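You operate a simulated robot arm through the tools that you are given. There is no shell and no other tool. Be economical: measure what you need, move in short steps, check, and stop when the job is done.

You run a simulated robot arm. Do the job below in one go: nothing can be reset, and whatever is moved stays where it is left.

Task
Put the yellow can in the turntable's tote, reset, switch to auto and send it up.

It is judged by the outcome, as a careful person would: the job done as asked, and still so three seconds after it is handed in. It fails if anything else is knocked over, pushed out of place, dropped, spilled or broken.

Robot
A 6-joint arm with a two-finger parallel gripper, fixed in place. Base frame: the origin is at the foot of the arm, x ahead of it, y to its left, z up. Readings come in mm, rad, newtons and seconds.
With the tool pointing down near the work surface it reaches from about 100 to 600 mm from the base axis. Its first joint turns from -1.152 to 1.152 rad. Payload 2.9 kg.
The TCP is the grasp point between the finger pads, 30 mm short of the fingertips. In the tool frame z runs along the fingers and y along their closing line. The gripper opens to 110 mm. The fingers are 20 mm wide and 10 mm thick; the gripper's body (48 by 112 mm) begins 55 mm behind the TCP.
Orientation is told as [roll, pitch, yaw] about the base's x, y, z axes, in that order, counted from this pose: with the fingers straight down and closing along the base's y, the tool's x points along the base's -x, its y along +y and its z along -z.

Tools
- The arm moves only by the tool servo_tool. Its argument "commands" is a list of rows, each a list of 6 numbers: the shift along the tool's x, y, z in mm, then the turn, a rotation vector about the tool's x, y, z in degrees. In form: [[dx, dy, dz, ax, ay, az], ...]. A call has 1 to 10 rows; each row is the pose to reach, as a shift and turn from the pose commanded when the call began, along the tool's axes at that moment. "claw" is the finger opening in mm, from 0 to 110, set as the call begins (left out, the last holds). A row lasts 0.2 s, in which the tool goes at most 50 mm and 0.15 rad; a call with a longer step from one row to the next is refused whole, and so is a gripper value outside its range. Where a pose cannot be reached the arm comes as near as it can. A force on the tool above 40 N (or 10 N above the force at the start of the call, whichever is more), or a blocked arm, ends the call early, and 0.2 s more pass. Each finger travels about 108 mm/s and halts on what it meets, pressing with about 27 N; the grip force reading is that of the motor and also rises with nothing between the fingers. The clock runs only during rows and for 0.2 s after the last one: add rows that repeat a pose to give the fingers time. It gives the time, the measured TCP pose, the force on the tool (base axes), the opening and the grip force at its end, in the units of the frame above (readings bear some noise).
- Cameras (640 x 400 px; columns grow to the right, rows downward): "scene" is fixed at [57.1, 434.4, 1361]; the picture's right is [-0.86, -0.51, 0.00], its down [-0.39, 0.66, -0.64] and it looks along [0.33, -0.55, -0.77] (base axes); focal length 214 px, centre (320, 200). "wrist" rides on the gripper at [72, 17, -103] in the tool frame; the picture's right is [-0.23, 0.97, 0.00], its down [-0.76, -0.18, -0.62] and it looks along [-0.61, -0.14, 0.78] (tool axes); focal length 222 px, centre (320, 200). There is no depth. A picture from a camera that has moved, and an enlarged one, comes with that camera's place and axes in the base frame and with its lens.
- snapshot(camera): a new picture of that camera. The clock stands still meanwhile.
- enlarge(camera, box): a new picture of the part [left, top, right, bottom] of that camera's present view, enlarged. The clock stands still meanwhile.
- sign_off(): hands the job in; it is judged then, once.

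Work in short steps. Places have to be worked out from the pictures, the camera data and where the tool is seen: move nearer, look again, correct. Check each grasp and each placing, and mend what went wrong. You have 120 turns and 64 pictures in all, those below and enlarged ones among them. Open the gripper and draw the arm clear of the work before you hand the job in, unless the task says otherwise; then end with one line.

The tools are called after ">>>" as a command line: name --pt "numbers of a row" for each row, then --argument value for the rest, lists and objects as JSON in quotes. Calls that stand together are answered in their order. servo_tool: Moves the arm, as the interface text tells. Its arguments: {"type":"object","properties":{"commands":{"type":"array","items":{"type":"array","items":{"type":"number"}}},"claw":{"type":"number"}},"required":["commands"]} The other tools are called the same way: snapshot (camera) takes a picture; enlarge (camera, box) takes an enlarged picture of a part of a camera's view; sign_off () hands the job in.

At the start:

```text
clock: 0.0
position: [249.5, -296.4, 1290.6]
orientation: [0.0, -0.001, 0.002]
force: [-0.2, 0.1, 0.4]
finger_gap: 109.9
grasp_force: 0.0
```

scene: 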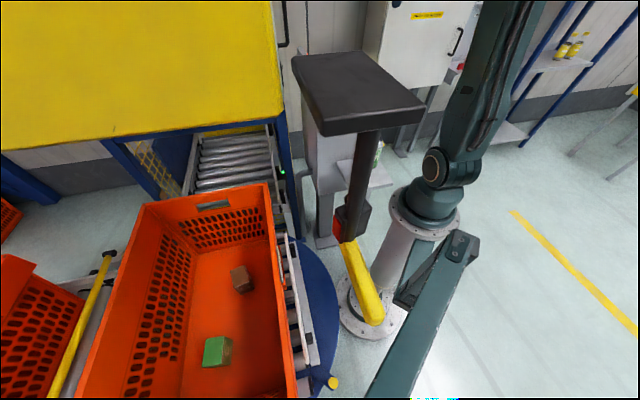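
wrist: 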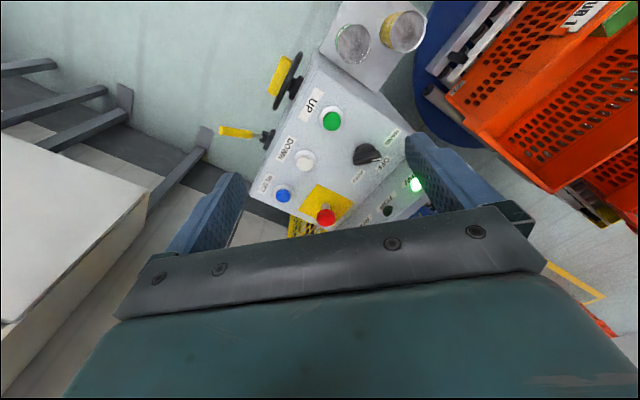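

The wrist view shows a console with UP, DOWN, RESET, e-stop and a selector, plus two cans on a side shelf. I'll zoom in to read the details.

>>> enlarge --camera "wrist" --box '[230, 80, 450, 240]'

>>> enlarge --camera "wrist" --box '[300, 0, 460, 100]'

>>> enlarge --camera "scene" --box '[260, 40, 460, 260]'

```text
2.50 times, centred on (340, 160) of wrist
camera zoom: at [176.5, -279.9, 1395.0], right [0.23, 0.97, 0.0], down [0.76, -0.18, 0.62], along [0.61, -0.14, -0.78], focal length 555 px, centre (270, 300)
```

zoom: 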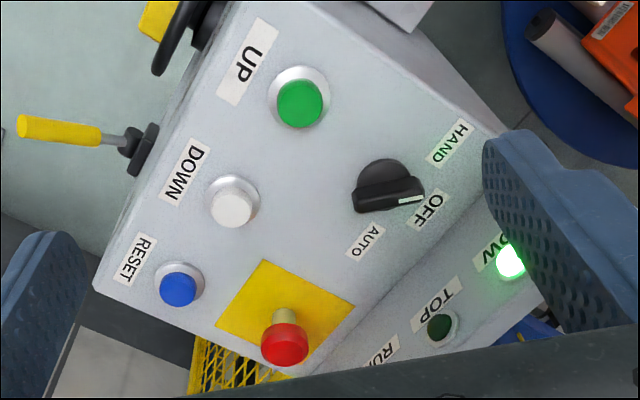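

```text
4.00 times, centred on (380, 50) of wrist
camera zoom: at [176.5, -279.9, 1395.0], right [0.23, 0.97, 0.0], down [0.76, -0.18, 0.62], along [0.61, -0.14, -0.78], focal length 888 px, centre (80, 800)
```

zoom: 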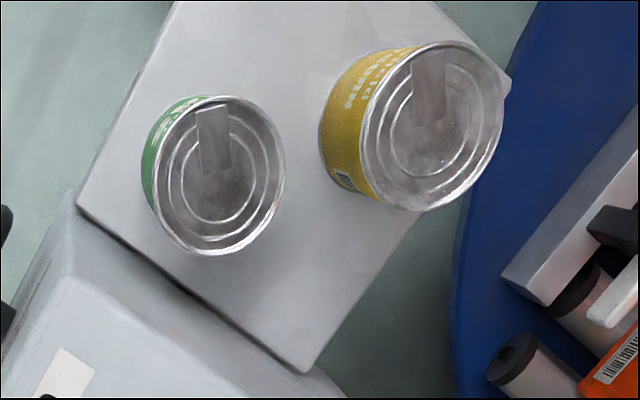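

```text
1.82 times, centred on (360, 150) of scene
camera zoom: at [57.1, 434.4, 1361.0], right [-0.86, -0.51, 0.0], down [-0.39, 0.66, -0.64], along [0.33, -0.55, -0.77], focal length 390 px, centre (247, 291)
```

zoom: 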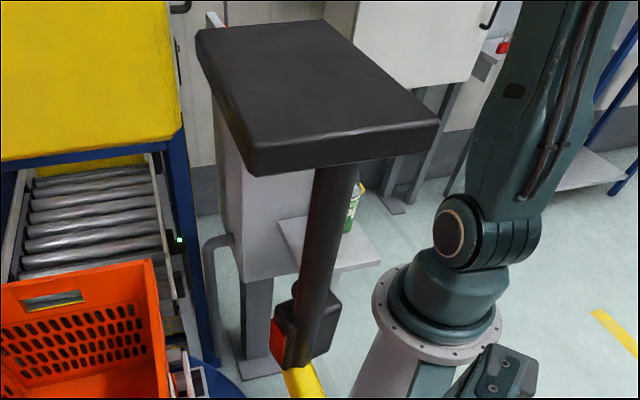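

The yellow can is on the console's shelf at about (226,-123,840). Something black on a post stands between the scene camera and the console. I'll turn the tool to look toward +y before moving anything there.

>>> servo_tool --pt "0 0 0 0 0 -8" --pt "0 0 0 0 0 -16" --pt "0 0 0 0 0 -24" --pt "0 0 0 0 0 -32" --pt "0 0 0 0 0 -40" --pt "0 0 0 0 0 -48" --pt "0 0 0 0 0 -56" --pt "0 0 0 0 0 -64" --pt "0 0 0 0 0 -70"

>>> snapshot --camera "wrist"

>>> snapshot --camera "scene"

```text
clock: 2.0
position: [250.9, -296.8, 1293.5]
orientation: [-0.001, 0.002, 1.224]
force: [0.4, -0.3, -0.1]
finger_gap: 110.0
grasp_force: 0.1
```

```text
58 pictures are left
camera wrist: at [208.6, -358.8, 1395.7], right [-0.84, 0.54, 0.0], down [0.42, 0.66, 0.62], along [0.34, 0.52, -0.78], focal length 222 px, centre (320, 200)
```

wrist: 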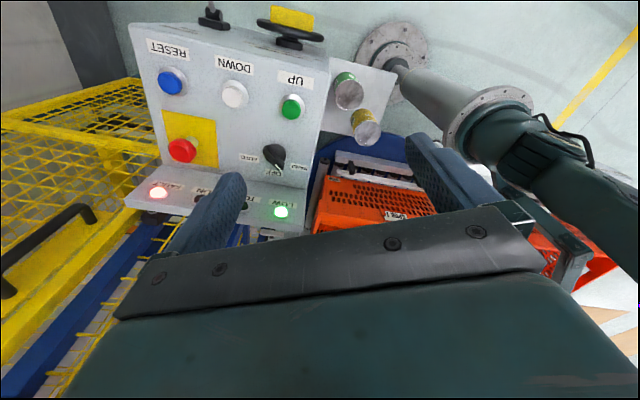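

```text
57 pictures are left
```

scene: 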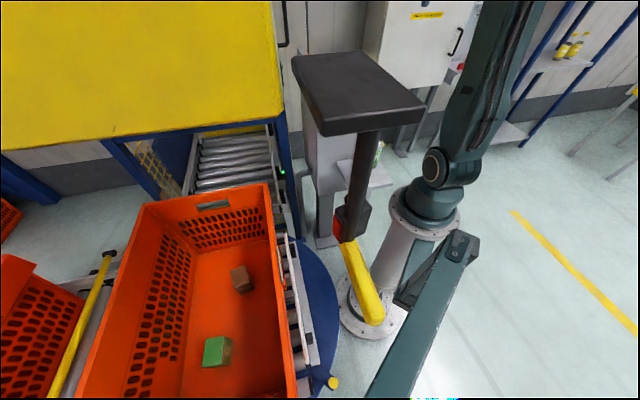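

The console, shelf and robot foot are now clear. I'll zoom in on the right side, where the other post should be, and on the scene camera's black slab.

>>> enlarge --camera "wrist" --box '[300, 100, 640, 312]'

>>> enlarge --camera "scene" --box '[270, 180, 510, 400]'

```text
1.88 times, centred on (470, 206) of wrist
camera zoom: at [208.6, -358.8, 1395.7], right [-0.84, 0.54, 0.0], down [0.42, 0.66, 0.62], along [0.34, 0.52, -0.78], focal length 418 px, centre (38, 189)
```

zoom: 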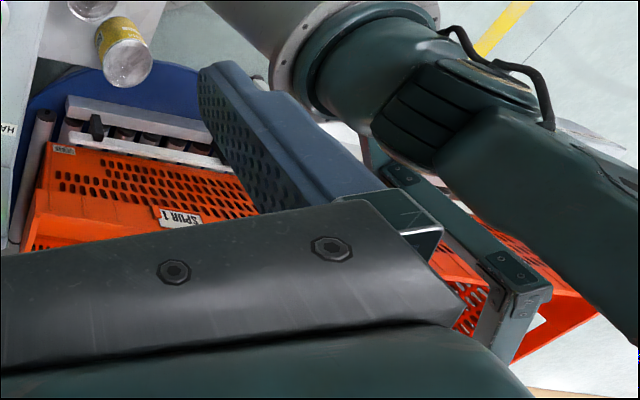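

```text
1.82 times, centred on (390, 290) of scene
camera zoom: at [57.1, 434.4, 1361.0], right [-0.86, -0.51, 0.0], down [-0.39, 0.66, -0.64], along [0.33, -0.55, -0.77], focal length 390 px, centre (193, 36)
```

zoom: 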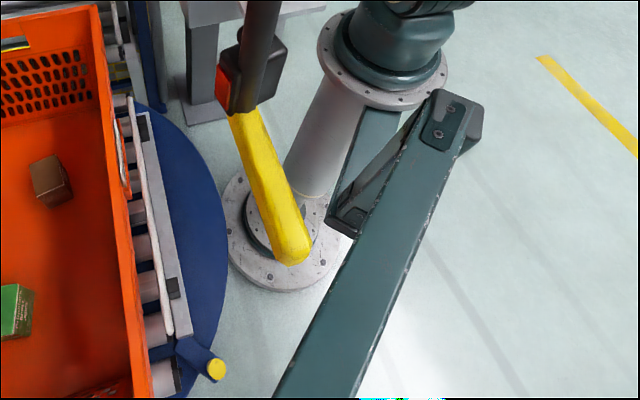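

The black slab is hidden behind the gripper in this view. I'll tilt the fingers up toward +y, in place, to look along the route to the tote.

>>> servo_tool --pt "0 0 0 0 -8 0" --pt "0 0 0 0 -16 0" --pt "0 0 0 0 -24 0" --pt "0 0 0 0 -32 0" --pt "0 0 0 0 -40 0" --pt "0 0 0 0 -45 0"

>>> snapshot --camera "wrist"

```text
clock: 3.4
position: [244.1, -287.1, 1265.9]
orientation: [0.006, -0.404, 1.22]
force: [0.3, -0.6, -0.9]
finger_gap: 110.2
grasp_force: 0.0
out of reach, approached as far as the arm can: row 3, 4, 5, 6
```

```text
54 pictures are left
camera wrist: at [192.3, -382.3, 1332.2], right [-0.84, 0.53, 0.09], down [0.33, 0.37, 0.87], along [0.43, 0.77, -0.48], focal length 222 px, centre (320, 200)
```

wrist: 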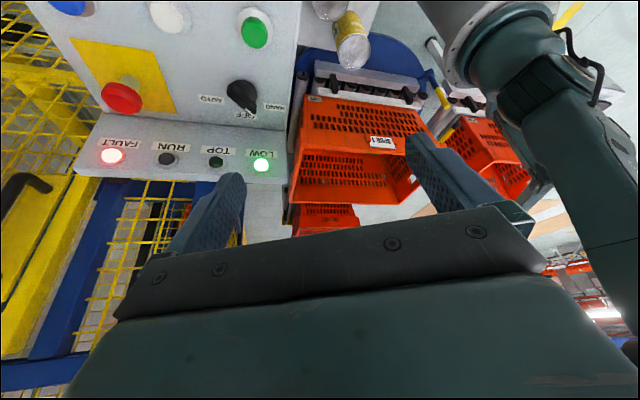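

FAULT and LOW are lit, and the tote marked SPUR 1 sits on the turntable. I'll go back to vertical and yaw 0, to look from further over.

>>> servo_tool --pt "0 0 0 0 8 0" --pt "0 0 0 0 16 0" --pt "0 0 0 0 24 0" --pt "0 0 0 0 32 0" --pt "0 0 0 0 40 0" --pt "0 0 0 0 45 0" --pt "0 0 0 0 45 0"

```text
clock: 5.0
position: [261.7, -289.1, 1307.1]
orientation: [0.008, 0.38, 1.214]
force: [0.1, -0.3, -0.1]
finger_gap: 109.9
grasp_force: 0.1
out of reach, approached as far as the arm can: row 3, 4, 5, 6, 7
```

The command base was clipped to the reached pose, so I overshot. I'll correct the pitch by -21.8°.

>>> servo_tool --pt "0 0 0 0 -8 0" --pt "0 0 0 0 -16 0" --pt "0 0 0 0 -21.8 0" --pt "0 0 0 0 -21.8 0"

```text
clock: 6.0
position: [264.2, -288.0, 1308.6]
orientation: [0.005, 0.002, 1.222]
force: [1.1, 0.2, -0.5]
finger_gap: 109.9
grasp_force: 0.0
```

I'll shift toward (340,-60,1300) with the camera still facing +y.

>>> servo_tool --pt "-48 1.4 0 0 0 0" --pt "-96 2.8 0 0 0 0" --pt "-144 4.2 0 0 0 0" --pt "-192 5.6 0 0 0 0" --pt "-240 7 0 0 0 0"

>>> snapshot --camera "wrist"

>>> snapshot --camera "scene"

```text
clock: 7.2
position: [341.4, -59.6, 1305.7]
orientation: [0.004, 0.001, 1.222]
force: [-0.1, 0.3, -0.2]
finger_gap: 110.1
grasp_force: 0.2
```

```text
53 pictures are left
camera wrist: at [300.7, -122.0, 1408.9], right [-0.84, 0.55, 0.0], down [0.43, 0.65, 0.62], along [0.34, 0.52, -0.78], focal length 222 px, centre (320, 200)
```

wrist: 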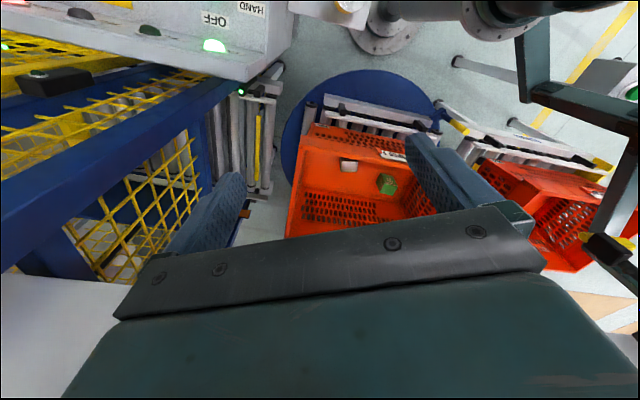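

```text
52 pictures are left
```

scene: 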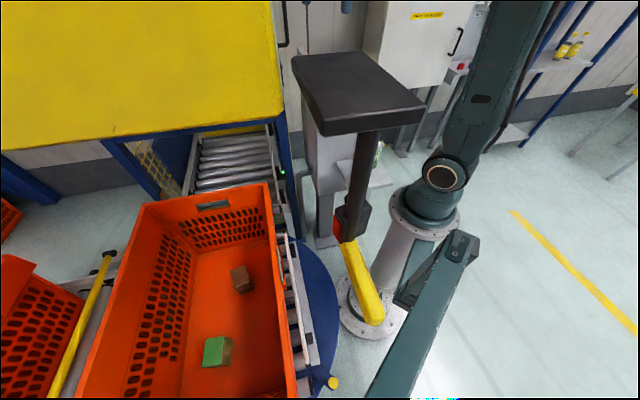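

A black box with a yellow bar shows at the right edge, hanging off the teal bracket. I'll zoom in there and on the tote.

>>> enlarge --camera "wrist" --box '[480, 20, 640, 320]'

>>> enlarge --camera "wrist" --box '[200, 60, 480, 250]'

```text
1.33 times, centred on (560, 170) of wrist
camera zoom: at [300.7, -122.0, 1408.9], right [-0.84, 0.55, 0.0], down [0.43, 0.65, 0.62], along [0.34, 0.52, -0.78], focal length 296 px, centre (0, 240)
```

zoom: 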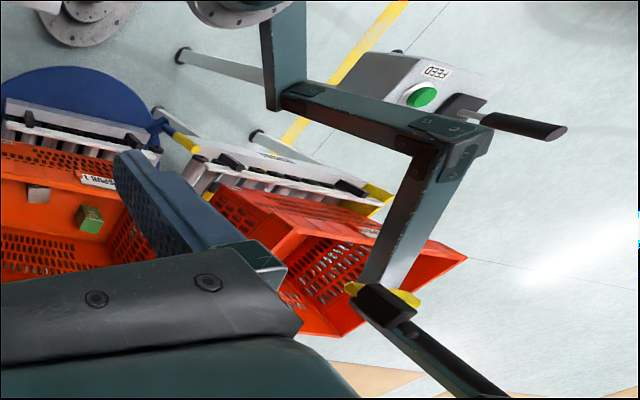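

```text
2.11 times, centred on (340, 155) of wrist
camera zoom: at [300.7, -122.0, 1408.9], right [-0.84, 0.55, 0.0], down [0.43, 0.65, 0.62], along [0.34, 0.52, -0.78], focal length 468 px, centre (278, 295)
```

zoom: 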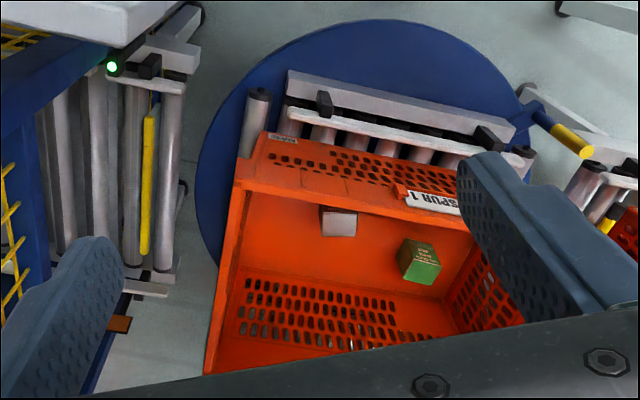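

The black slab and post work out to about (90,300,1175–1300), off my route. The tote rim is at z≈820, its near wall runs from (488,75) toward (62,500), and its floor is at about 550, so a free spot is near (335,375). Next I'll move over the cans to measure them.

>>> servo_tool --pt "12 9 16 0 0 8" --pt "25 18 33 0 0 16" --pt "38 27 50 0 0 24" --pt "51 36 66 0 0 32" --pt "63 45 83 0 0 40" --pt "76 54 100 0 0 48" --pt "89 63 117 0 0 56" --pt "101 72 133 0 0 64" --pt "114 81 150 0 0 70"

>>> snapshot --camera "wrist"

```text
clock: 9.2
position: [223.5, -137.9, 1157.9]
orientation: [0.0, 0.006, -0.002]
force: [0.1, 0.0, 0.2]
finger_gap: 110.0
grasp_force: 0.1
```

```text
49 pictures are left
camera wrist: at [150.5, -121.1, 1261.9], right [0.23, 0.97, 0.0], down [0.76, -0.18, 0.62], along [0.6, -0.14, -0.79], focal length 222 px, centre (320, 200)
```

wrist: 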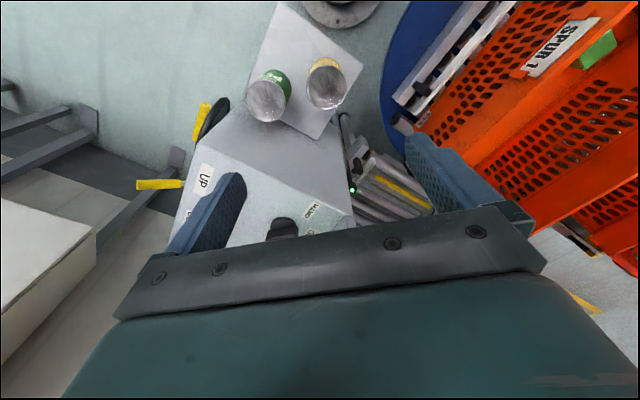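

Both cans are in view. I'll enlarge them to triangulate.

>>> enlarge --camera "wrist" --box '[220, 20, 380, 120]'

```text
4.00 times, centred on (300, 70) of wrist
camera zoom: at [150.5, -121.1, 1261.9], right [0.23, 0.97, 0.0], down [0.76, -0.18, 0.62], along [0.6, -0.14, -0.79], focal length 888 px, centre (400, 720)
```

zoom: 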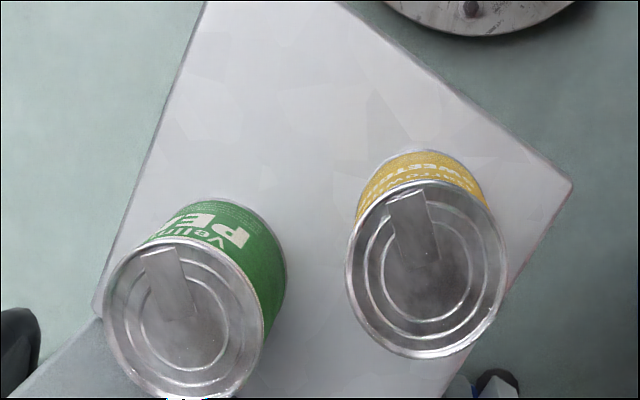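

By triangulation the yellow can's top is at about (226,-128,888), diameter about 68 and height about 85–95. The green can is at (222,-225). I'll turn to yaw -45° so the fingers clear both the console and the green can, and come down above the can to refine.

>>> servo_tool --pt "-0.5 1.6 23 0 0 8" --pt "-1 3.2 46 0 0 16" --pt "-1.5 5 69 0 0 24" --pt "-2 6.6 92 0 0 32" --pt "-2.5 8.2 115 0 0 40" --pt "-3 10 140 0 0 45" --pt "-3 10 140 0 0 45" --claw 95

>>> snapshot --camera "wrist"

>>> enlarge --camera "wrist" --box '[240, 40, 440, 200]'

```text
clock: 10.8
position: [225.6, -128.0, 1019.4]
orientation: [-0.003, 0.005, -0.788]
force: [0.9, -0.2, -0.4]
finger_gap: 95.1
grasp_force: 0.0
```

```text
47 pictures are left
camera wrist: at [186.3, -64.8, 1124.0], right [0.85, 0.53, 0.0], down [0.42, -0.67, 0.62], along [0.32, -0.53, -0.78], focal length 222 px, centre (320, 200)
```

wrist: 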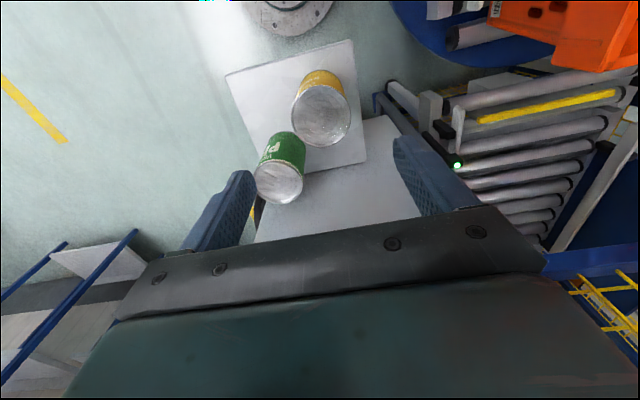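

```text
2.50 times, centred on (340, 120) of wrist
camera zoom: at [186.3, -64.8, 1124.0], right [0.85, 0.53, 0.0], down [0.42, -0.67, 0.62], along [0.32, -0.53, -0.78], focal length 555 px, centre (270, 400)
```

zoom: 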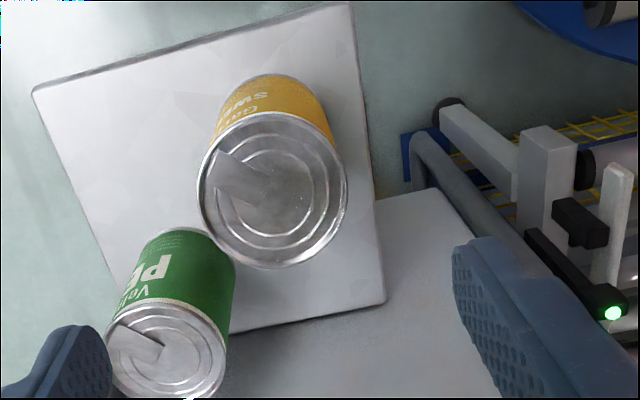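

The can centre is confirmed at (225,-128.5). I'll descend straight to z≈850.

>>> servo_tool --pt "0 0 40 0 0 0" --pt "0 0 80 0 0 0" --pt "0 0 115 0 0 0" --pt "0 0 140 0 0 0" --pt "0 0 157 0 0 0" --pt "0 0 169 0 0 0" --pt "0 0 169 0 0 0"

>>> snapshot --camera "wrist"

```text
clock: 12.4
position: [225.9, -130.4, 850.1]
orientation: [-0.002, 0.003, -0.786]
force: [-0.3, -0.5, -0.5]
finger_gap: 95.2
grasp_force: 0.1
```

```text
45 pictures are left
camera wrist: at [186.5, -66.3, 953.9], right [0.85, 0.53, 0.0], down [0.42, -0.66, 0.62], along [0.32, -0.53, -0.78], focal length 222 px, centre (320, 200)
```

wrist: 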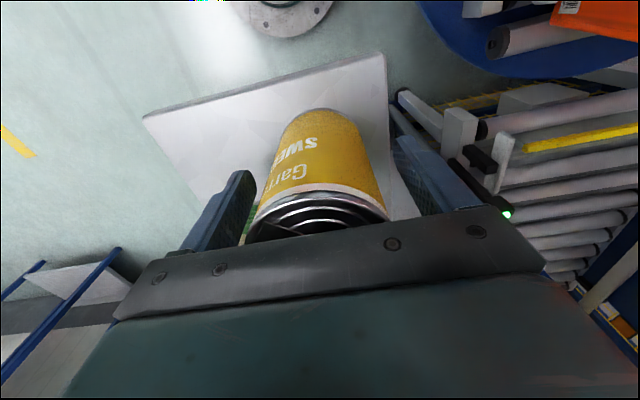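

The can sits between the fingers. I'll close on it, aiming well below its width and giving the fingers time.

>>> servo_tool --pt "0 0 0 0 0 0" --pt "0 0 0 0 0 0" --pt "0 0 0 0 0 0" --pt "0 0 0 0 0 0" --claw 45

```text
clock: 13.4
position: [225.4, -130.0, 850.4]
orientation: [-0.003, 0.004, -0.784]
force: [0.2, -0.1, 0.3]
finger_gap: 59.7
grasp_force: 26.5
```

The grip holds at a 59.7 mm gap. I'll lift slowly at first, then up to z≈1010, and check.

>>> servo_tool --pt "0 0 -10 0 0 0" --pt "0 0 -30 0 0 0" --pt "0 0 -60 0 0 0" --pt "0 0 -100 0 0 0" --pt "0 0 -140 0 0 0" --pt "0 0 -180 0 0 0" --pt "0 0 -180 0 0 0"

>>> snapshot --camera "wrist"

```text
clock: 15.0
position: [224.2, -126.5, 1031.3]
orientation: [-0.003, 0.003, -0.785]
force: [-0.1, -0.5, -2.9]
finger_gap: 59.9
grasp_force: 26.8
```

```text
44 pictures are left
camera wrist: at [185.3, -63.6, 1135.5], right [0.85, 0.53, 0.0], down [0.42, -0.66, 0.62], along [0.32, -0.53, -0.78], focal length 222 px, centre (320, 200)
```

wrist: 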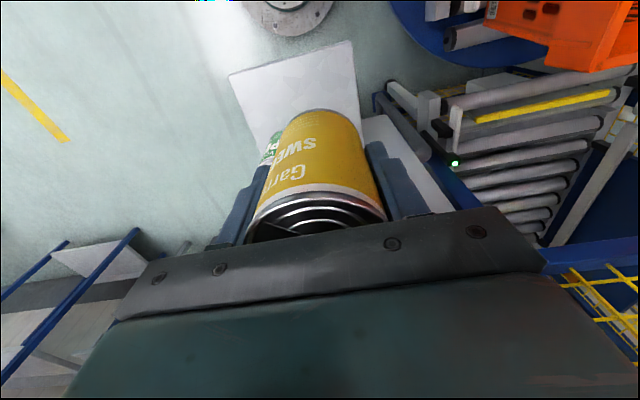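

The can is held, with its bottom about 49 mm below the TCP. I'll travel at z≈1030 toward the tote, first to about (330,60).

>>> servo_tool --pt "6 22 0 0 0 0" --pt "17 62 0 0 0 0" --pt "28 103 0 0 0 0" --pt "39 142 0 0 0 0" --pt "49 178 0 0 0 0" --pt "57 206 0 0 0 0"

>>> servo_tool --pt "15 17 0 0 0 0" --pt "42 45 0 0 0 0" --pt "69 75 0 0 0 0" --pt "97 105 0 0 0 0" --pt "125 136 0 0 0 0" --pt "152 165 0 0 0 0" --pt "180 195 0 0 0 0" --pt "205 222 0 0 0 0" --pt "220 239 0 0 0 0"

>>> snapshot --camera "wrist"

>>> snapshot --camera "scene"

```text
clock: 16.4
position: [331.6, 61.1, 1030.6]
orientation: [-0.004, 0.002, -0.786]
force: [-0.5, -0.6, -3.2]
finger_gap: 59.6
grasp_force: 27.5
```

```text
clock: 18.0
position: [291.9, 255.3, 986.4]
orientation: [-0.188, 0.012, -0.808]
force: [-1.1, -0.4, -3.2]
finger_gap: 59.6
grasp_force: 27.5
stopped in row 7: the arm was blocked; the commanded pose is now the measured one
```

```text
43 pictures are left
camera wrist: at [268.8, 332.1, 1085.5], right [0.85, 0.5, -0.18], down [0.49, -0.6, 0.64], along [0.21, -0.63, -0.75], focal length 222 px, centre (320, 200)
```

wrist: 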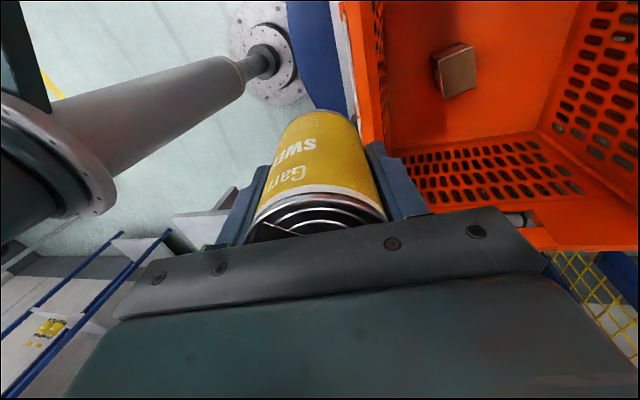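

```text
42 pictures are left
```

scene: 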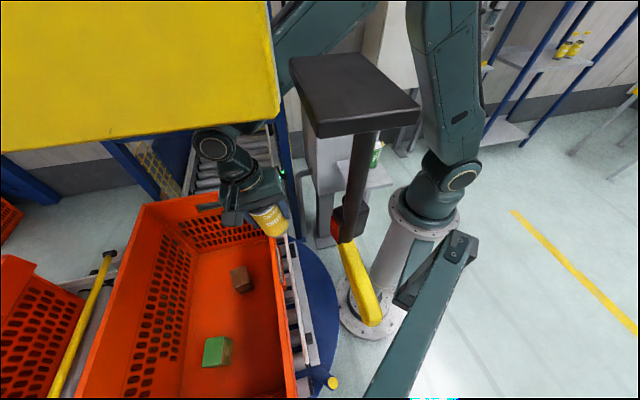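

The arm was blocked partway, with the tool slightly tilted. Before anything else I'll look closely at what it touches.

>>> enlarge --camera "scene" --box '[160, 0, 480, 200]'

>>> enlarge --camera "wrist" --box '[0, 60, 320, 260]'

```text
2.00 times, centred on (320, 100) of scene
camera zoom: at [55.6, 432.8, 1361.7], right [-0.86, -0.51, 0.0], down [-0.39, 0.66, -0.64], along [0.33, -0.55, -0.77], focal length 429 px, centre (320, 400)
```

zoom: 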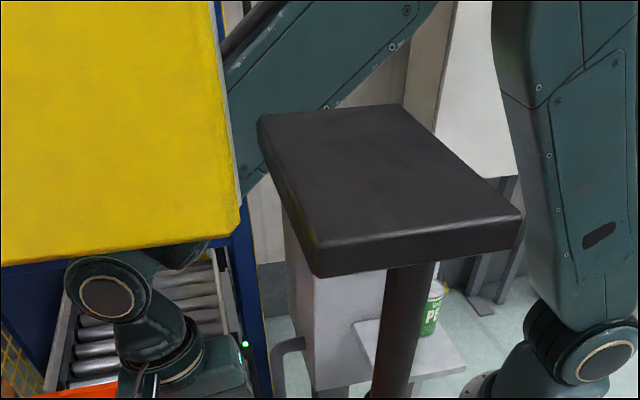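

```text
2.00 times, centred on (160, 160) of wrist
camera zoom: at [268.8, 332.1, 1085.5], right [0.85, 0.5, -0.18], down [0.49, -0.6, 0.64], along [0.21, -0.63, -0.75], focal length 444 px, centre (640, 280)
```

zoom: 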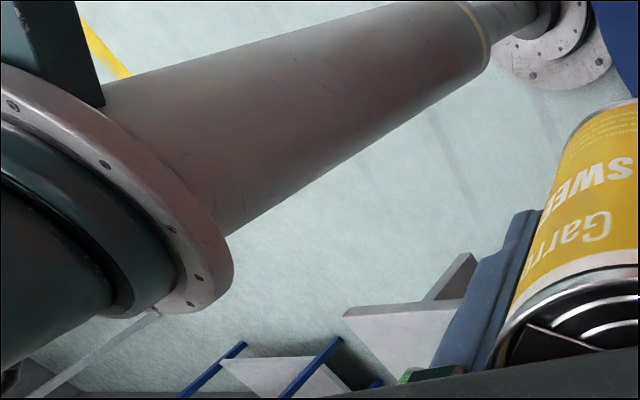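

The scene camera and the yellow plate and slab beside it shifted about 2 mm. So the forearm touched that overhead plate, roughly x 150–300, y 320+, z≈1290. I'll back straight off the way I came and level the tool.

>>> servo_tool --pt "-12 -7 -2 0 0 0" --pt "-40 -23 -12 0 0 0" --pt "-66 -39 -23 -4 0 0" --pt "-93 -55 -34 -10.8 0 0" --pt "-93 -55 -34 -10.8 0 0"

>>> snapshot --camera "scene"

>>> enlarge --camera "scene" --box '[160, 0, 480, 200]'

```text
clock: 19.2
position: [325.5, 160.6, 1031.7]
orientation: [0.012, 0.013, -0.807]
force: [-0.1, 0.4, -3.5]
finger_gap: 59.6
grasp_force: 27.3
```

```text
39 pictures are left
```

scene: 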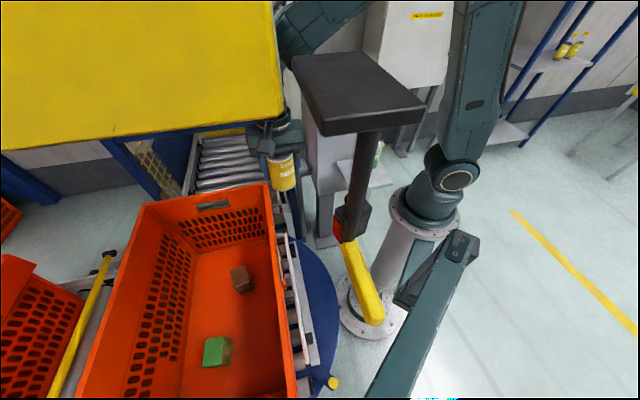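

```text
2.00 times, centred on (320, 100) of scene
camera zoom: at [57.2, 434.4, 1361.0], right [-0.86, -0.51, 0.0], down [-0.39, 0.66, -0.64], along [0.33, -0.55, -0.77], focal length 429 px, centre (320, 400)
```

zoom: 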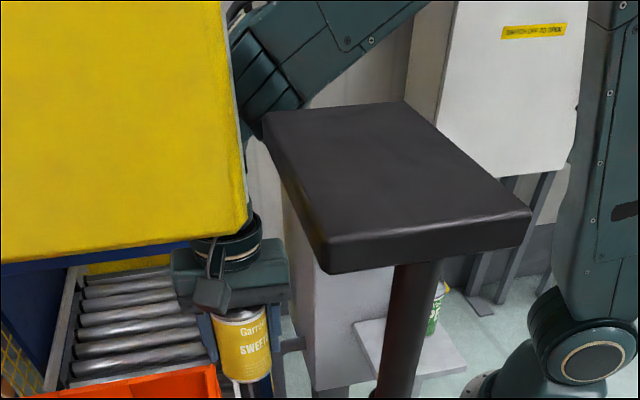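

The stand sprang back: the camera is at its original place, and the slab and plate are back at their first pixels. I'll avoid that azimuth and use the lift end of the tote, around (490,217), azimuth 24°, which is free of items. I'll move outward at z≈1030.

>>> servo_tool --pt "-10 22 0 0 0 0" --pt "-28 60 0 0 0 0" --pt "-46 100 0 0 0 0" --pt "-62 135 0 0 0 0" --pt "-73 158 0 0 0 0" --pt "-73 158 0 0 0 0"

>>> snapshot --camera "wrist"

>>> snapshot --camera "scene"

```text
clock: 19.8
position: [368.0, 170.7, 1015.2]
orientation: [-0.047, 0.031, -0.812]
force: [-0.1, 0.8, -4.0]
finger_gap: 59.4
grasp_force: 26.8
stopped in row 3: the force on the tool passed its limit (the readings are from after the stop); the commanded pose is now the measured one
```

```text
37 pictures are left
camera wrist: at [334.4, 237.0, 1119.7], right [0.86, 0.51, -0.05], down [0.43, -0.67, 0.61], along [0.27, -0.55, -0.79], focal length 222 px, centre (320, 200)
```

wrist: 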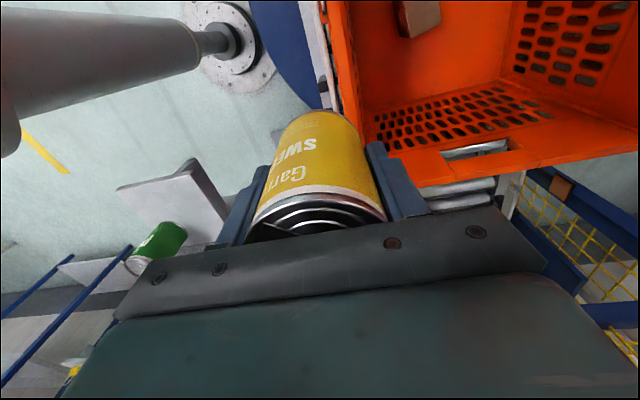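

```text
36 pictures are left
```

scene: 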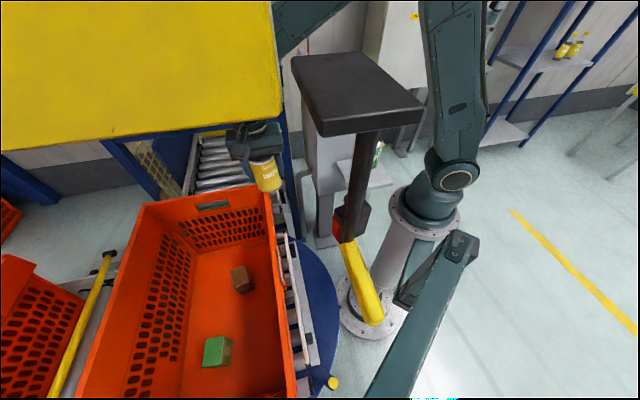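

The same overhead yellow plate stopped me again. From its two perpendicular edges it is a horizontal roof at z≈1290–1300, with an edge along .76x+.65y≈328 overhanging the tote. The forearm has to go in under it, so I'll back off to a clear place and look at it from below.

>>> servo_tool --pt "8 -14 -6 0 0 0" --pt "21 -39 -16 -2 -1 0" --pt "0 -75 -12 -2.7 -1.8 0" --pt "-30 -110 -4 -2.7 -1.8 0" --pt "-60 -145 6 -2.7 -1.8 0" --pt "-92 -181 15 -2.7 -1.8 0" --pt "-92 -181 15 -2.7 -1.8 0"

```text
clock: 21.4
position: [300.0, -16.6, 1006.2]
orientation: [0.005, -0.003, -0.81]
force: [-0.7, 0.4, -3.6]
finger_gap: 59.6
grasp_force: 26.8
```

Clear now. I'll yaw to about +40° so the camera faces the tote.

>>> servo_tool --pt "0 0 0 0 0 -8.5" --pt "0 0 0 0 0 -17" --pt "0 0 0 0 0 -25.5" --pt "0 0 0 0 0 -34" --pt "0 0 0 0 0 -42.5" --pt "0 0 0 0 0 -51" --pt "0 0 0 0 0 -59.5" --pt "0 0 0 0 0 -68" --pt "0 0 0 0 0 -76.5" --pt "0 0 0 0 0 -85"

>>> servo_tool --pt "0 0 0 0 -8 0" --pt "0 0 0 0 -16 0" --pt "0 0 0 0 -24 0" --pt "0 0 0 0 -32 0" --pt "0 0 0 0 -40 0"

>>> snapshot --camera "wrist"

```text
clock: 23.6
position: [301.7, -17.1, 1006.2]
orientation: [-0.003, -0.006, 0.677]
force: [-0.3, 1.0, -3.1]
finger_gap: 59.5
grasp_force: 27.0
```

```text
clock: 24.8
position: [312.6, -23.0, 1011.4]
orientation: [-0.002, -0.705, 0.674]
force: [-0.6, -0.2, -3.0]
finger_gap: 59.6
grasp_force: 26.9
out of reach, approached as far as the arm can: row 5
```

```text
35 pictures are left
camera wrist: at [205.4, -87.0, 1044.6], right [-0.47, 0.87, 0.15], down [0.25, -0.03, 0.97], along [0.85, 0.49, -0.2], focal length 222 px, centre (320, 200)
```

wrist: 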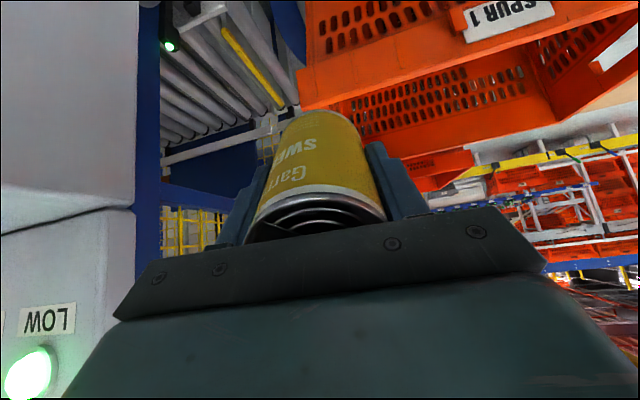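

The picture is inverted, with up at the bottom. I'll zoom into the lower right, where the roof should appear.

>>> enlarge --camera "wrist" --box '[480, 180, 640, 400]'

```text
1.82 times, centred on (560, 290) of wrist
camera zoom: at [205.4, -87.0, 1044.6], right [-0.47, 0.87, 0.15], down [0.25, -0.03, 0.97], along [0.85, 0.49, -0.2], focal length 404 px, centre (-116, 36)
```

zoom: 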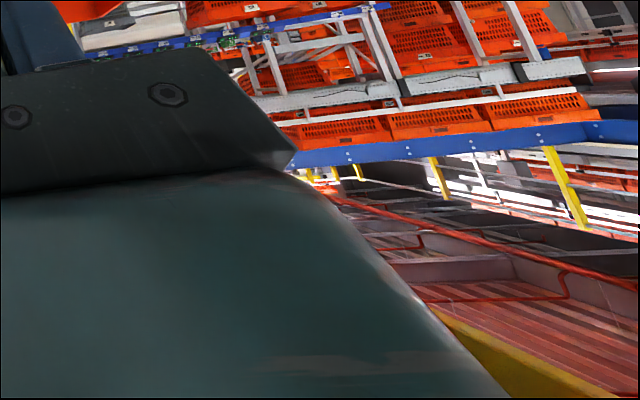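

The yellow edge shows in this view too, which confirms an overhead panel at z≈1270–1300, so a vertical tool can't carry the forearm in. My plan is to tilt the tool sideways toward +y, so the arm stays at low azimuth clear of the panel, enter over the rim, then straighten up once low inside the tote. First I'll level out.

>>> servo_tool --pt "0 0 0 0 8 0" --pt "0 0 0 0 16 0" --pt "0 0 0 0 24 0" --pt "0 0 0 0 32 0" --pt "0 0 0 0 40.4 0" --pt "0 0 0 0 40.4 0"

>>> servo_tool --pt "0 0 0 0 0 8.5" --pt "0 0 0 0 0 17" --pt "0 0 0 0 0 25.5" --pt "0 0 0 0 0 34" --pt "0 0 0 0 0 42.5" --pt "0 0 0 0 0 51" --pt "0 0 0 0 0 59.5" --pt "0 0 0 0 0 68" --pt "0 0 0 0 0 76.5" --pt "0 0 0 0 0 85"

>>> servo_tool --pt "0 0 0 0 0 8.5" --pt "0 0 0 0 0 17" --pt "0 0 0 0 0 25.5" --pt "0 0 0 0 0 34" --pt "0 0 0 0 0 43.7" --pt "0 0 0 0 0 43.7"

```text
clock: 26.2
position: [312.6, -24.5, 1013.2]
orientation: [-0.002, 0.004, 0.673]
force: [-0.1, -0.6, -3.8]
finger_gap: 59.9
grasp_force: 26.5
```

```text
clock: 28.4
position: [311.9, -22.0, 1012.7]
orientation: [-0.002, -0.001, -0.81]
force: [-0.4, -0.9, -3.5]
finger_gap: 59.8
grasp_force: 27.0
```

```text
refused: row 5 steps farther than a row can; nothing moved
```

One step was too large. I'll redo it in smaller steps and shift to about (330,50).

>>> servo_tool --pt "7 10 0 0 0 8" --pt "14 21 0 0 0 16" --pt "21 31 0 0 0 24" --pt "28 42 0 0 0 32" --pt "34 52 0 0 0 40" --pt "40 63 0 0 0 43.6" --pt "40 63 0 0 0 43.6"

>>> servo_tool --pt "0 0 0 0 8 0" --pt "0 0 0 0 16 0" --pt "0 0 0 0 24 0" --pt "0 0 0 0 32 0" --pt "0 0 0 0 40 0" --pt "0 0 0 0 40 0"

>>> snapshot --camera "scene"

```text
clock: 30.0
position: [330.1, 49.2, 1012.9]
orientation: [0.002, 0.0, -1.574]
force: [0.4, 0.0, -3.0]
finger_gap: 59.6
grasp_force: 26.6
```

```text
clock: 31.4
position: [331.0, 47.2, 1012.9]
orientation: [0.002, 0.695, -1.57]
force: [0.2, -0.4, -2.9]
finger_gap: 59.9
grasp_force: 26.7
```

```text
33 pictures are left
```

scene: 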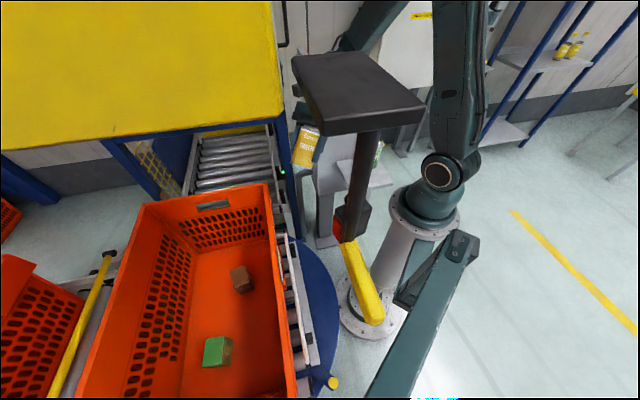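

The tilt works and all is clear. I'll increase the tilt to about 55° and go halfway toward the tote, a bit lower.

>>> servo_tool --pt "0 0 0 0 8 0" --pt "0 0 0 0 15 0" --pt "4 20 23 0 15 0" --pt "8 40 46 0 15 0" --pt "12 60 69 0 15 0" --pt "15 80 91 0 15 0" --pt "15 80 91 0 15 0"

>>> snapshot --camera "wrist"

>>> snapshot --camera "scene"

```text
clock: 33.0
position: [393.9, 122.4, 953.5]
orientation: [-0.027, 0.955, -1.591]
force: [0.0, -0.1, -3.0]
finger_gap: 59.6
grasp_force: 27.2
```

```text
32 pictures are left
camera wrist: at [412.6, 80.4, 1073.5], right [0.97, -0.13, -0.2], down [-0.18, -0.95, -0.26], along [-0.16, 0.29, -0.94], focal length 222 px, centre (320, 200)
```

wrist: 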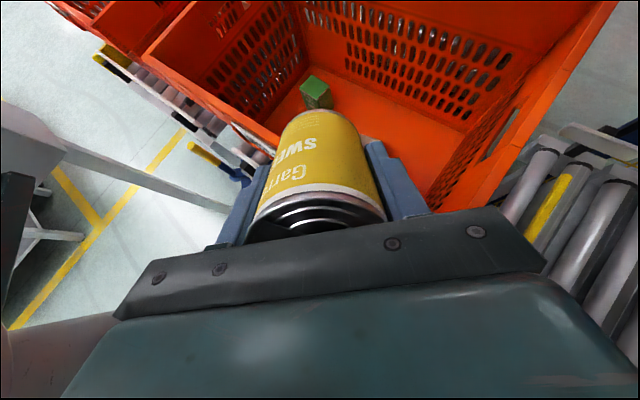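

```text
31 pictures are left
```

scene: 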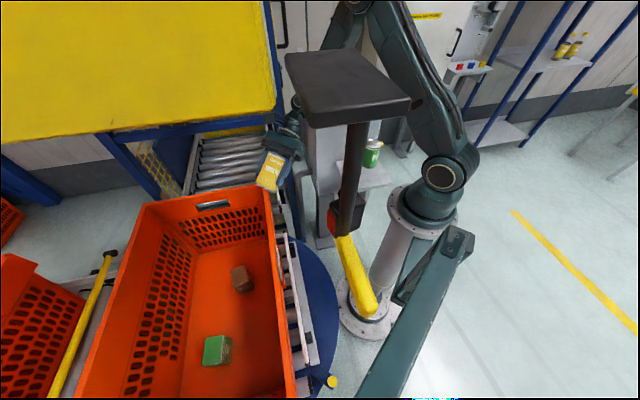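

The image shifted again, by about 14 px on the slab, and the arm is 17 mm short, so something is pressing. I'll check before moving on.

>>> enlarge --camera "scene" --box '[250, 0, 490, 150]'

```text
2.67 times, centred on (370, 75) of scene
camera zoom: at [49.2, 437.3, 1360.4], right [-0.86, -0.51, 0.0], down [-0.39, 0.66, -0.64], along [0.33, -0.55, -0.77], focal length 572 px, centre (187, 533)
```

zoom: 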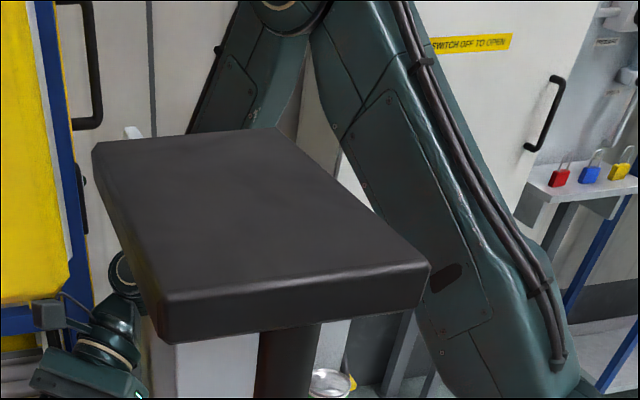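

The camera has moved again, by (-8,+3). I'll hold still for a second to see whether the arm settles or really is in contact.

>>> servo_tool --pt "0 0 0 0 0 0" --pt "0 0 0 0 0 0"

>>> enlarge --camera "scene" --box '[200, 0, 420, 200]'

```text
clock: 33.6
position: [394.8, 123.0, 955.4]
orientation: [-0.026, 0.959, -1.59]
force: [1.5, -1.1, -2.8]
finger_gap: 59.7
grasp_force: 27.4
```

```text
2.00 times, centred on (310, 100) of scene
camera zoom: at [49.5, 437.9, 1360.1], right [-0.86, -0.51, 0.0], down [-0.39, 0.66, -0.64], along [0.33, -0.55, -0.77], focal length 429 px, centre (340, 400)
```

zoom: 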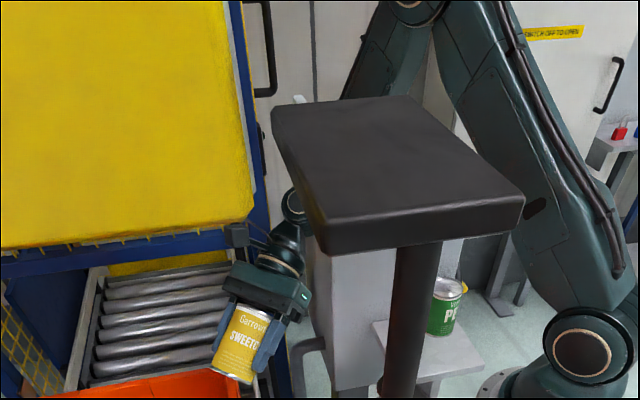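

It's a steady contact, so I'll back off the same way, straighten, and go up to where I can photograph that overhead structure properly.

>>> servo_tool --pt "2 -20 -23 0 0 0" --pt "4 -40 -46 0 0 0" --pt "7 -60 -69 0 0 0" --pt "9 -80 -92 0 -7 0" --pt "9 -80 -92 0 -15 0" --pt "9 -80 -92 0 -23 0" --pt "9 -80 -92 0 -31 0" --pt "9 -80 -92 0 -39 0" --pt "9 -80 -92 0 -47 0" --pt "9 -80 -92 0 -55 0"

>>> enlarge --camera "scene" --box '[200, 0, 520, 200]'

```text
clock: 35.8
position: [330.5, 48.8, 1012.5]
orientation: [0.002, -0.002, -1.57]
force: [-0.3, -0.8, -2.7]
finger_gap: 59.6
grasp_force: 27.5
```

```text
2.00 times, centred on (360, 100) of scene
camera zoom: at [57.2, 434.4, 1361.0], right [-0.86, -0.51, 0.0], down [-0.39, 0.66, -0.64], along [0.33, -0.55, -0.77], focal length 429 px, centre (240, 400)
```

zoom: 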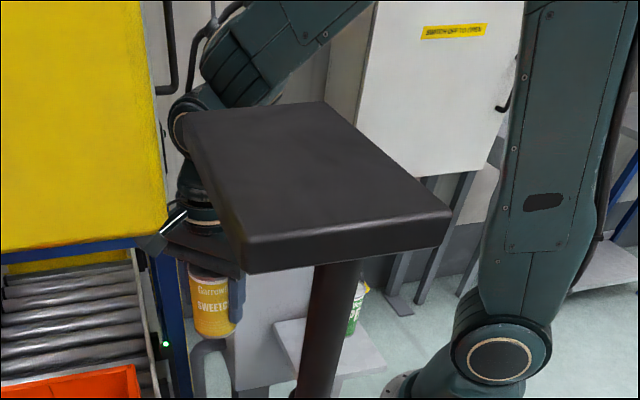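

The camera stand is exactly back. I'll rise and turn to yaw≈+80° for a view of the overhead structure.

>>> servo_tool --pt "-11 0 -28 0 0 -8" --pt "-22 0 -56 0 0 -16" --pt "-33 0 -84 0 0 -24" --pt "-44 0 -112 0 0 -32" --pt "-55 0 -140 0 0 -40" --pt "-66 0 -168 0 0 -48" --pt "-77 0 -196 0 0 -56" --pt "-88 0 -224 0 0 -64" --pt "-99 0 -252 0 0 -72" --pt "-110 0 -280 0 0 -80"

>>> servo_tool --pt "0 0 0 0 0 -8.5" --pt "0 0 0 0 0 -17" --pt "0 0 0 0 0 -25.5" --pt "0 0 0 0 0 -34" --pt "0 0 0 0 0 -42.5" --pt "0 0 0 0 0 -51" --pt "0 0 0 0 0 -59.5" --pt "0 0 0 0 0 -68" --pt "0 0 0 0 0 -76.5" --pt "0 0 0 0 0 -85"

>>> servo_tool --pt "0 0 0 0 -7 0" --pt "0 0 0 0 -14 0" --pt "0 0 0 0 -21 0"

>>> snapshot --camera "wrist"

```text
clock: 38.0
position: [330.5, -60.6, 1292.6]
orientation: [-0.002, 0.001, -0.173]
force: [0.4, -0.1, -2.4]
finger_gap: 59.4
grasp_force: 27.1
```

```text
clock: 40.2
position: [331.4, -60.1, 1292.5]
orientation: [-0.003, 0.001, 1.313]
force: [0.1, 1.0, -3.2]
finger_gap: 59.5
grasp_force: 27.2
```

```text
clock: 41.0
position: [330.6, -61.9, 1293.1]
orientation: [-0.001, -0.365, 1.314]
force: [-0.4, 0.0, -4.0]
finger_gap: 59.7
grasp_force: 26.9
out of reach, approached as far as the arm can: row 1
```

```text
27 pictures are left
camera wrist: at [286.3, -157.7, 1363.6], right [-0.89, 0.45, 0.08], down [0.3, 0.43, 0.85], along [0.35, 0.78, -0.51], focal length 222 px, centre (320, 200)
```

wrist: 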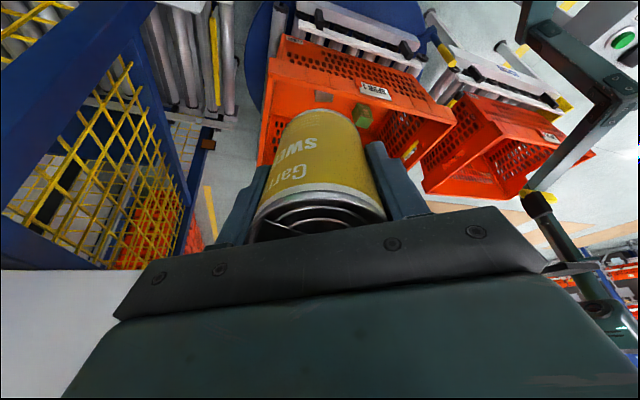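

Now the mast is visible on the right. I'll zoom in on it.

>>> enlarge --camera "wrist" --box '[500, 150, 640, 400]'

```text
1.60 times, centred on (570, 275) of wrist
camera zoom: at [286.3, -157.7, 1363.6], right [-0.89, 0.45, 0.08], down [0.3, 0.43, 0.85], along [0.35, 0.78, -0.51], focal length 355 px, centre (-80, 80)
```

zoom: 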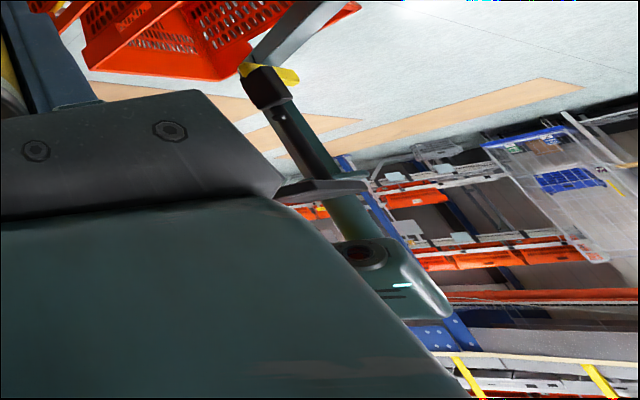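

The scene camera sits on a springy post with the slab under it. The yellow panel should be just left of it, hidden behind my gripper, so I'll turn 15° to bring it into the visible strip.

>>> servo_tool --pt "0 0 0 0 0 8" --pt "0 0 0 0 0 15" --pt "0 0 0 0 0 15"

>>> enlarge --camera "wrist" --box '[480, 130, 640, 400]'

```text
clock: 41.8
position: [330.8, -60.0, 1292.8]
orientation: [0.097, -0.35, 1.028]
force: [0.6, 0.3, -2.6]
finger_gap: 59.7
grasp_force: 26.6
```

```text
1.48 times, centred on (560, 265) of wrist
camera zoom: at [270.2, -146.7, 1366.1], right [-0.74, 0.65, 0.17], down [0.47, 0.31, 0.83], along [0.49, 0.69, -0.53], focal length 329 px, centre (-36, 104)
```

zoom: 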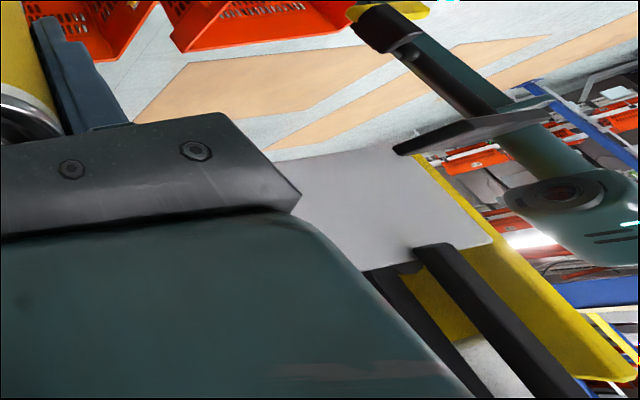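

The yellow panel has a lower edge at z≈1300 from about (139,341) toward (378,58), with black hangers above it. I need to see how far those overhead parts reach toward the arm, so I'll step back to (270,-290) and look up at that region.

>>> servo_tool --pt "43 -12 -17 0 0 7" --pt "86 -24 -34 0 0 14" --pt "129 -35 -51 0 0 21" --pt "171 -47 -67 0 0 28" --pt "214 -59 -84 0 0 34" --pt "214 -59 -84 0 0 34"

>>> snapshot --camera "wrist"

```text
clock: 43.2
position: [270.6, -282.6, 1277.6]
orientation: [0.274, -0.234, 0.421]
force: [0.3, 0.3, -3.6]
finger_gap: 59.7
grasp_force: 27.4
out of reach, approached as far as the arm can: row 4, 5, 6
```

```text
24 pictures are left
camera wrist: at [188.9, -333.0, 1362.5], right [-0.24, 0.92, 0.31], down [0.7, -0.06, 0.71], along [0.68, 0.38, -0.63], focal length 222 px, centre (320, 200)
```

wrist: 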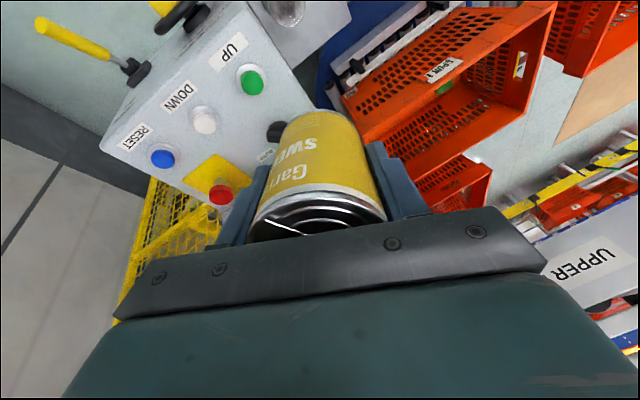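

There is an "UPPER" sign and a hazard-striped edge at right. That's the upper-level structure, so I'll zoom in.

>>> enlarge --camera "wrist" --box '[470, 110, 640, 380]'

```text
1.48 times, centred on (555, 245) of wrist
camera zoom: at [188.9, -333.0, 1362.5], right [-0.24, 0.92, 0.31], down [0.7, -0.06, 0.71], along [0.68, 0.38, -0.63], focal length 329 px, centre (-28, 133)
```

zoom: 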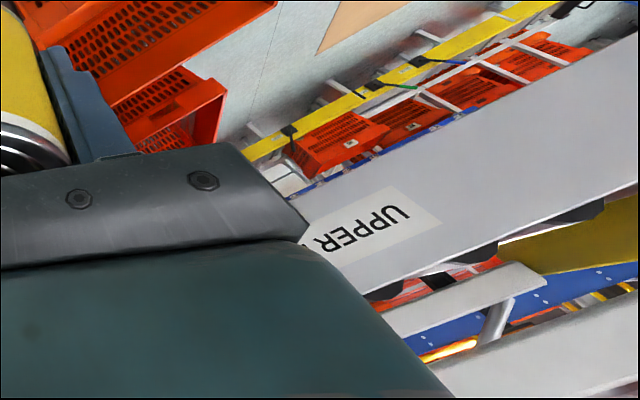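

That explains it: the obstacle is the UPPER conveyor's side rail, z≈1305–1385 along .76x+.65y≈327, which caught the forearm. The third stop was my wrist's rear against the console's lamp panel, whose LOW lamp is at (416,-170,1092). So I should enter low (z≈910) with a moderate tilt of about 35° and the wrist kept at y≥-30. First I'll level the tool.

>>> servo_tool --pt "0 0 0 5 4.5 0" --pt "0 0 0 10 9 0" --pt "0 0 0 15.4 13.5 0" --pt "0 0 0 15.4 13.5 0"

```text
clock: 44.2
position: [269.6, -284.3, 1279.0]
orientation: [0.004, -0.003, 0.454]
force: [0.5, -0.5, -2.8]
finger_gap: 59.6
grasp_force: 26.9
```

Level. Now I'll translate to (330,50) while yawing toward -90°, staying high.

>>> servo_tool --pt "-20 27 0 0 0 8" --pt "-40 55 0 0 0 16" --pt "-60 82 0 0 0 24" --pt "-80 110 0 0 0 32" --pt "-100 137 0 0 0 40" --pt "-121 164 0 0 0 48" --pt "-141 192 0 0 0 56" --pt "-161 219 0 0 0 64" --pt "-181 247 0 0 0 72" --pt "-201 274 0 0 0 80"

```text
clock: 46.4
position: [326.9, 52.1, 1283.7]
orientation: [0.005, 0.005, -0.943]
force: [0.5, 0.0, -3.2]
finger_gap: 59.3
grasp_force: 27.3
```

Descending to z≈950 and completing the yaw.

>>> servo_tool --pt "0 0 42 0 0 6" --pt "0 0 84 0 0 12" --pt "0 0 126 0 0 18" --pt "0 0 168 0 0 24" --pt "0 0 210 0 0 30" --pt "0 0 252 0 0 36" --pt "0 0 294 0 0 36" --pt "0 0 330 0 0 36" --pt "0 0 330 0 0 36"

```text
clock: 48.4
position: [331.8, 53.2, 948.3]
orientation: [0.001, 0.008, -1.57]
force: [0.4, 0.1, -2.4]
finger_gap: 59.5
grasp_force: 27.1
```

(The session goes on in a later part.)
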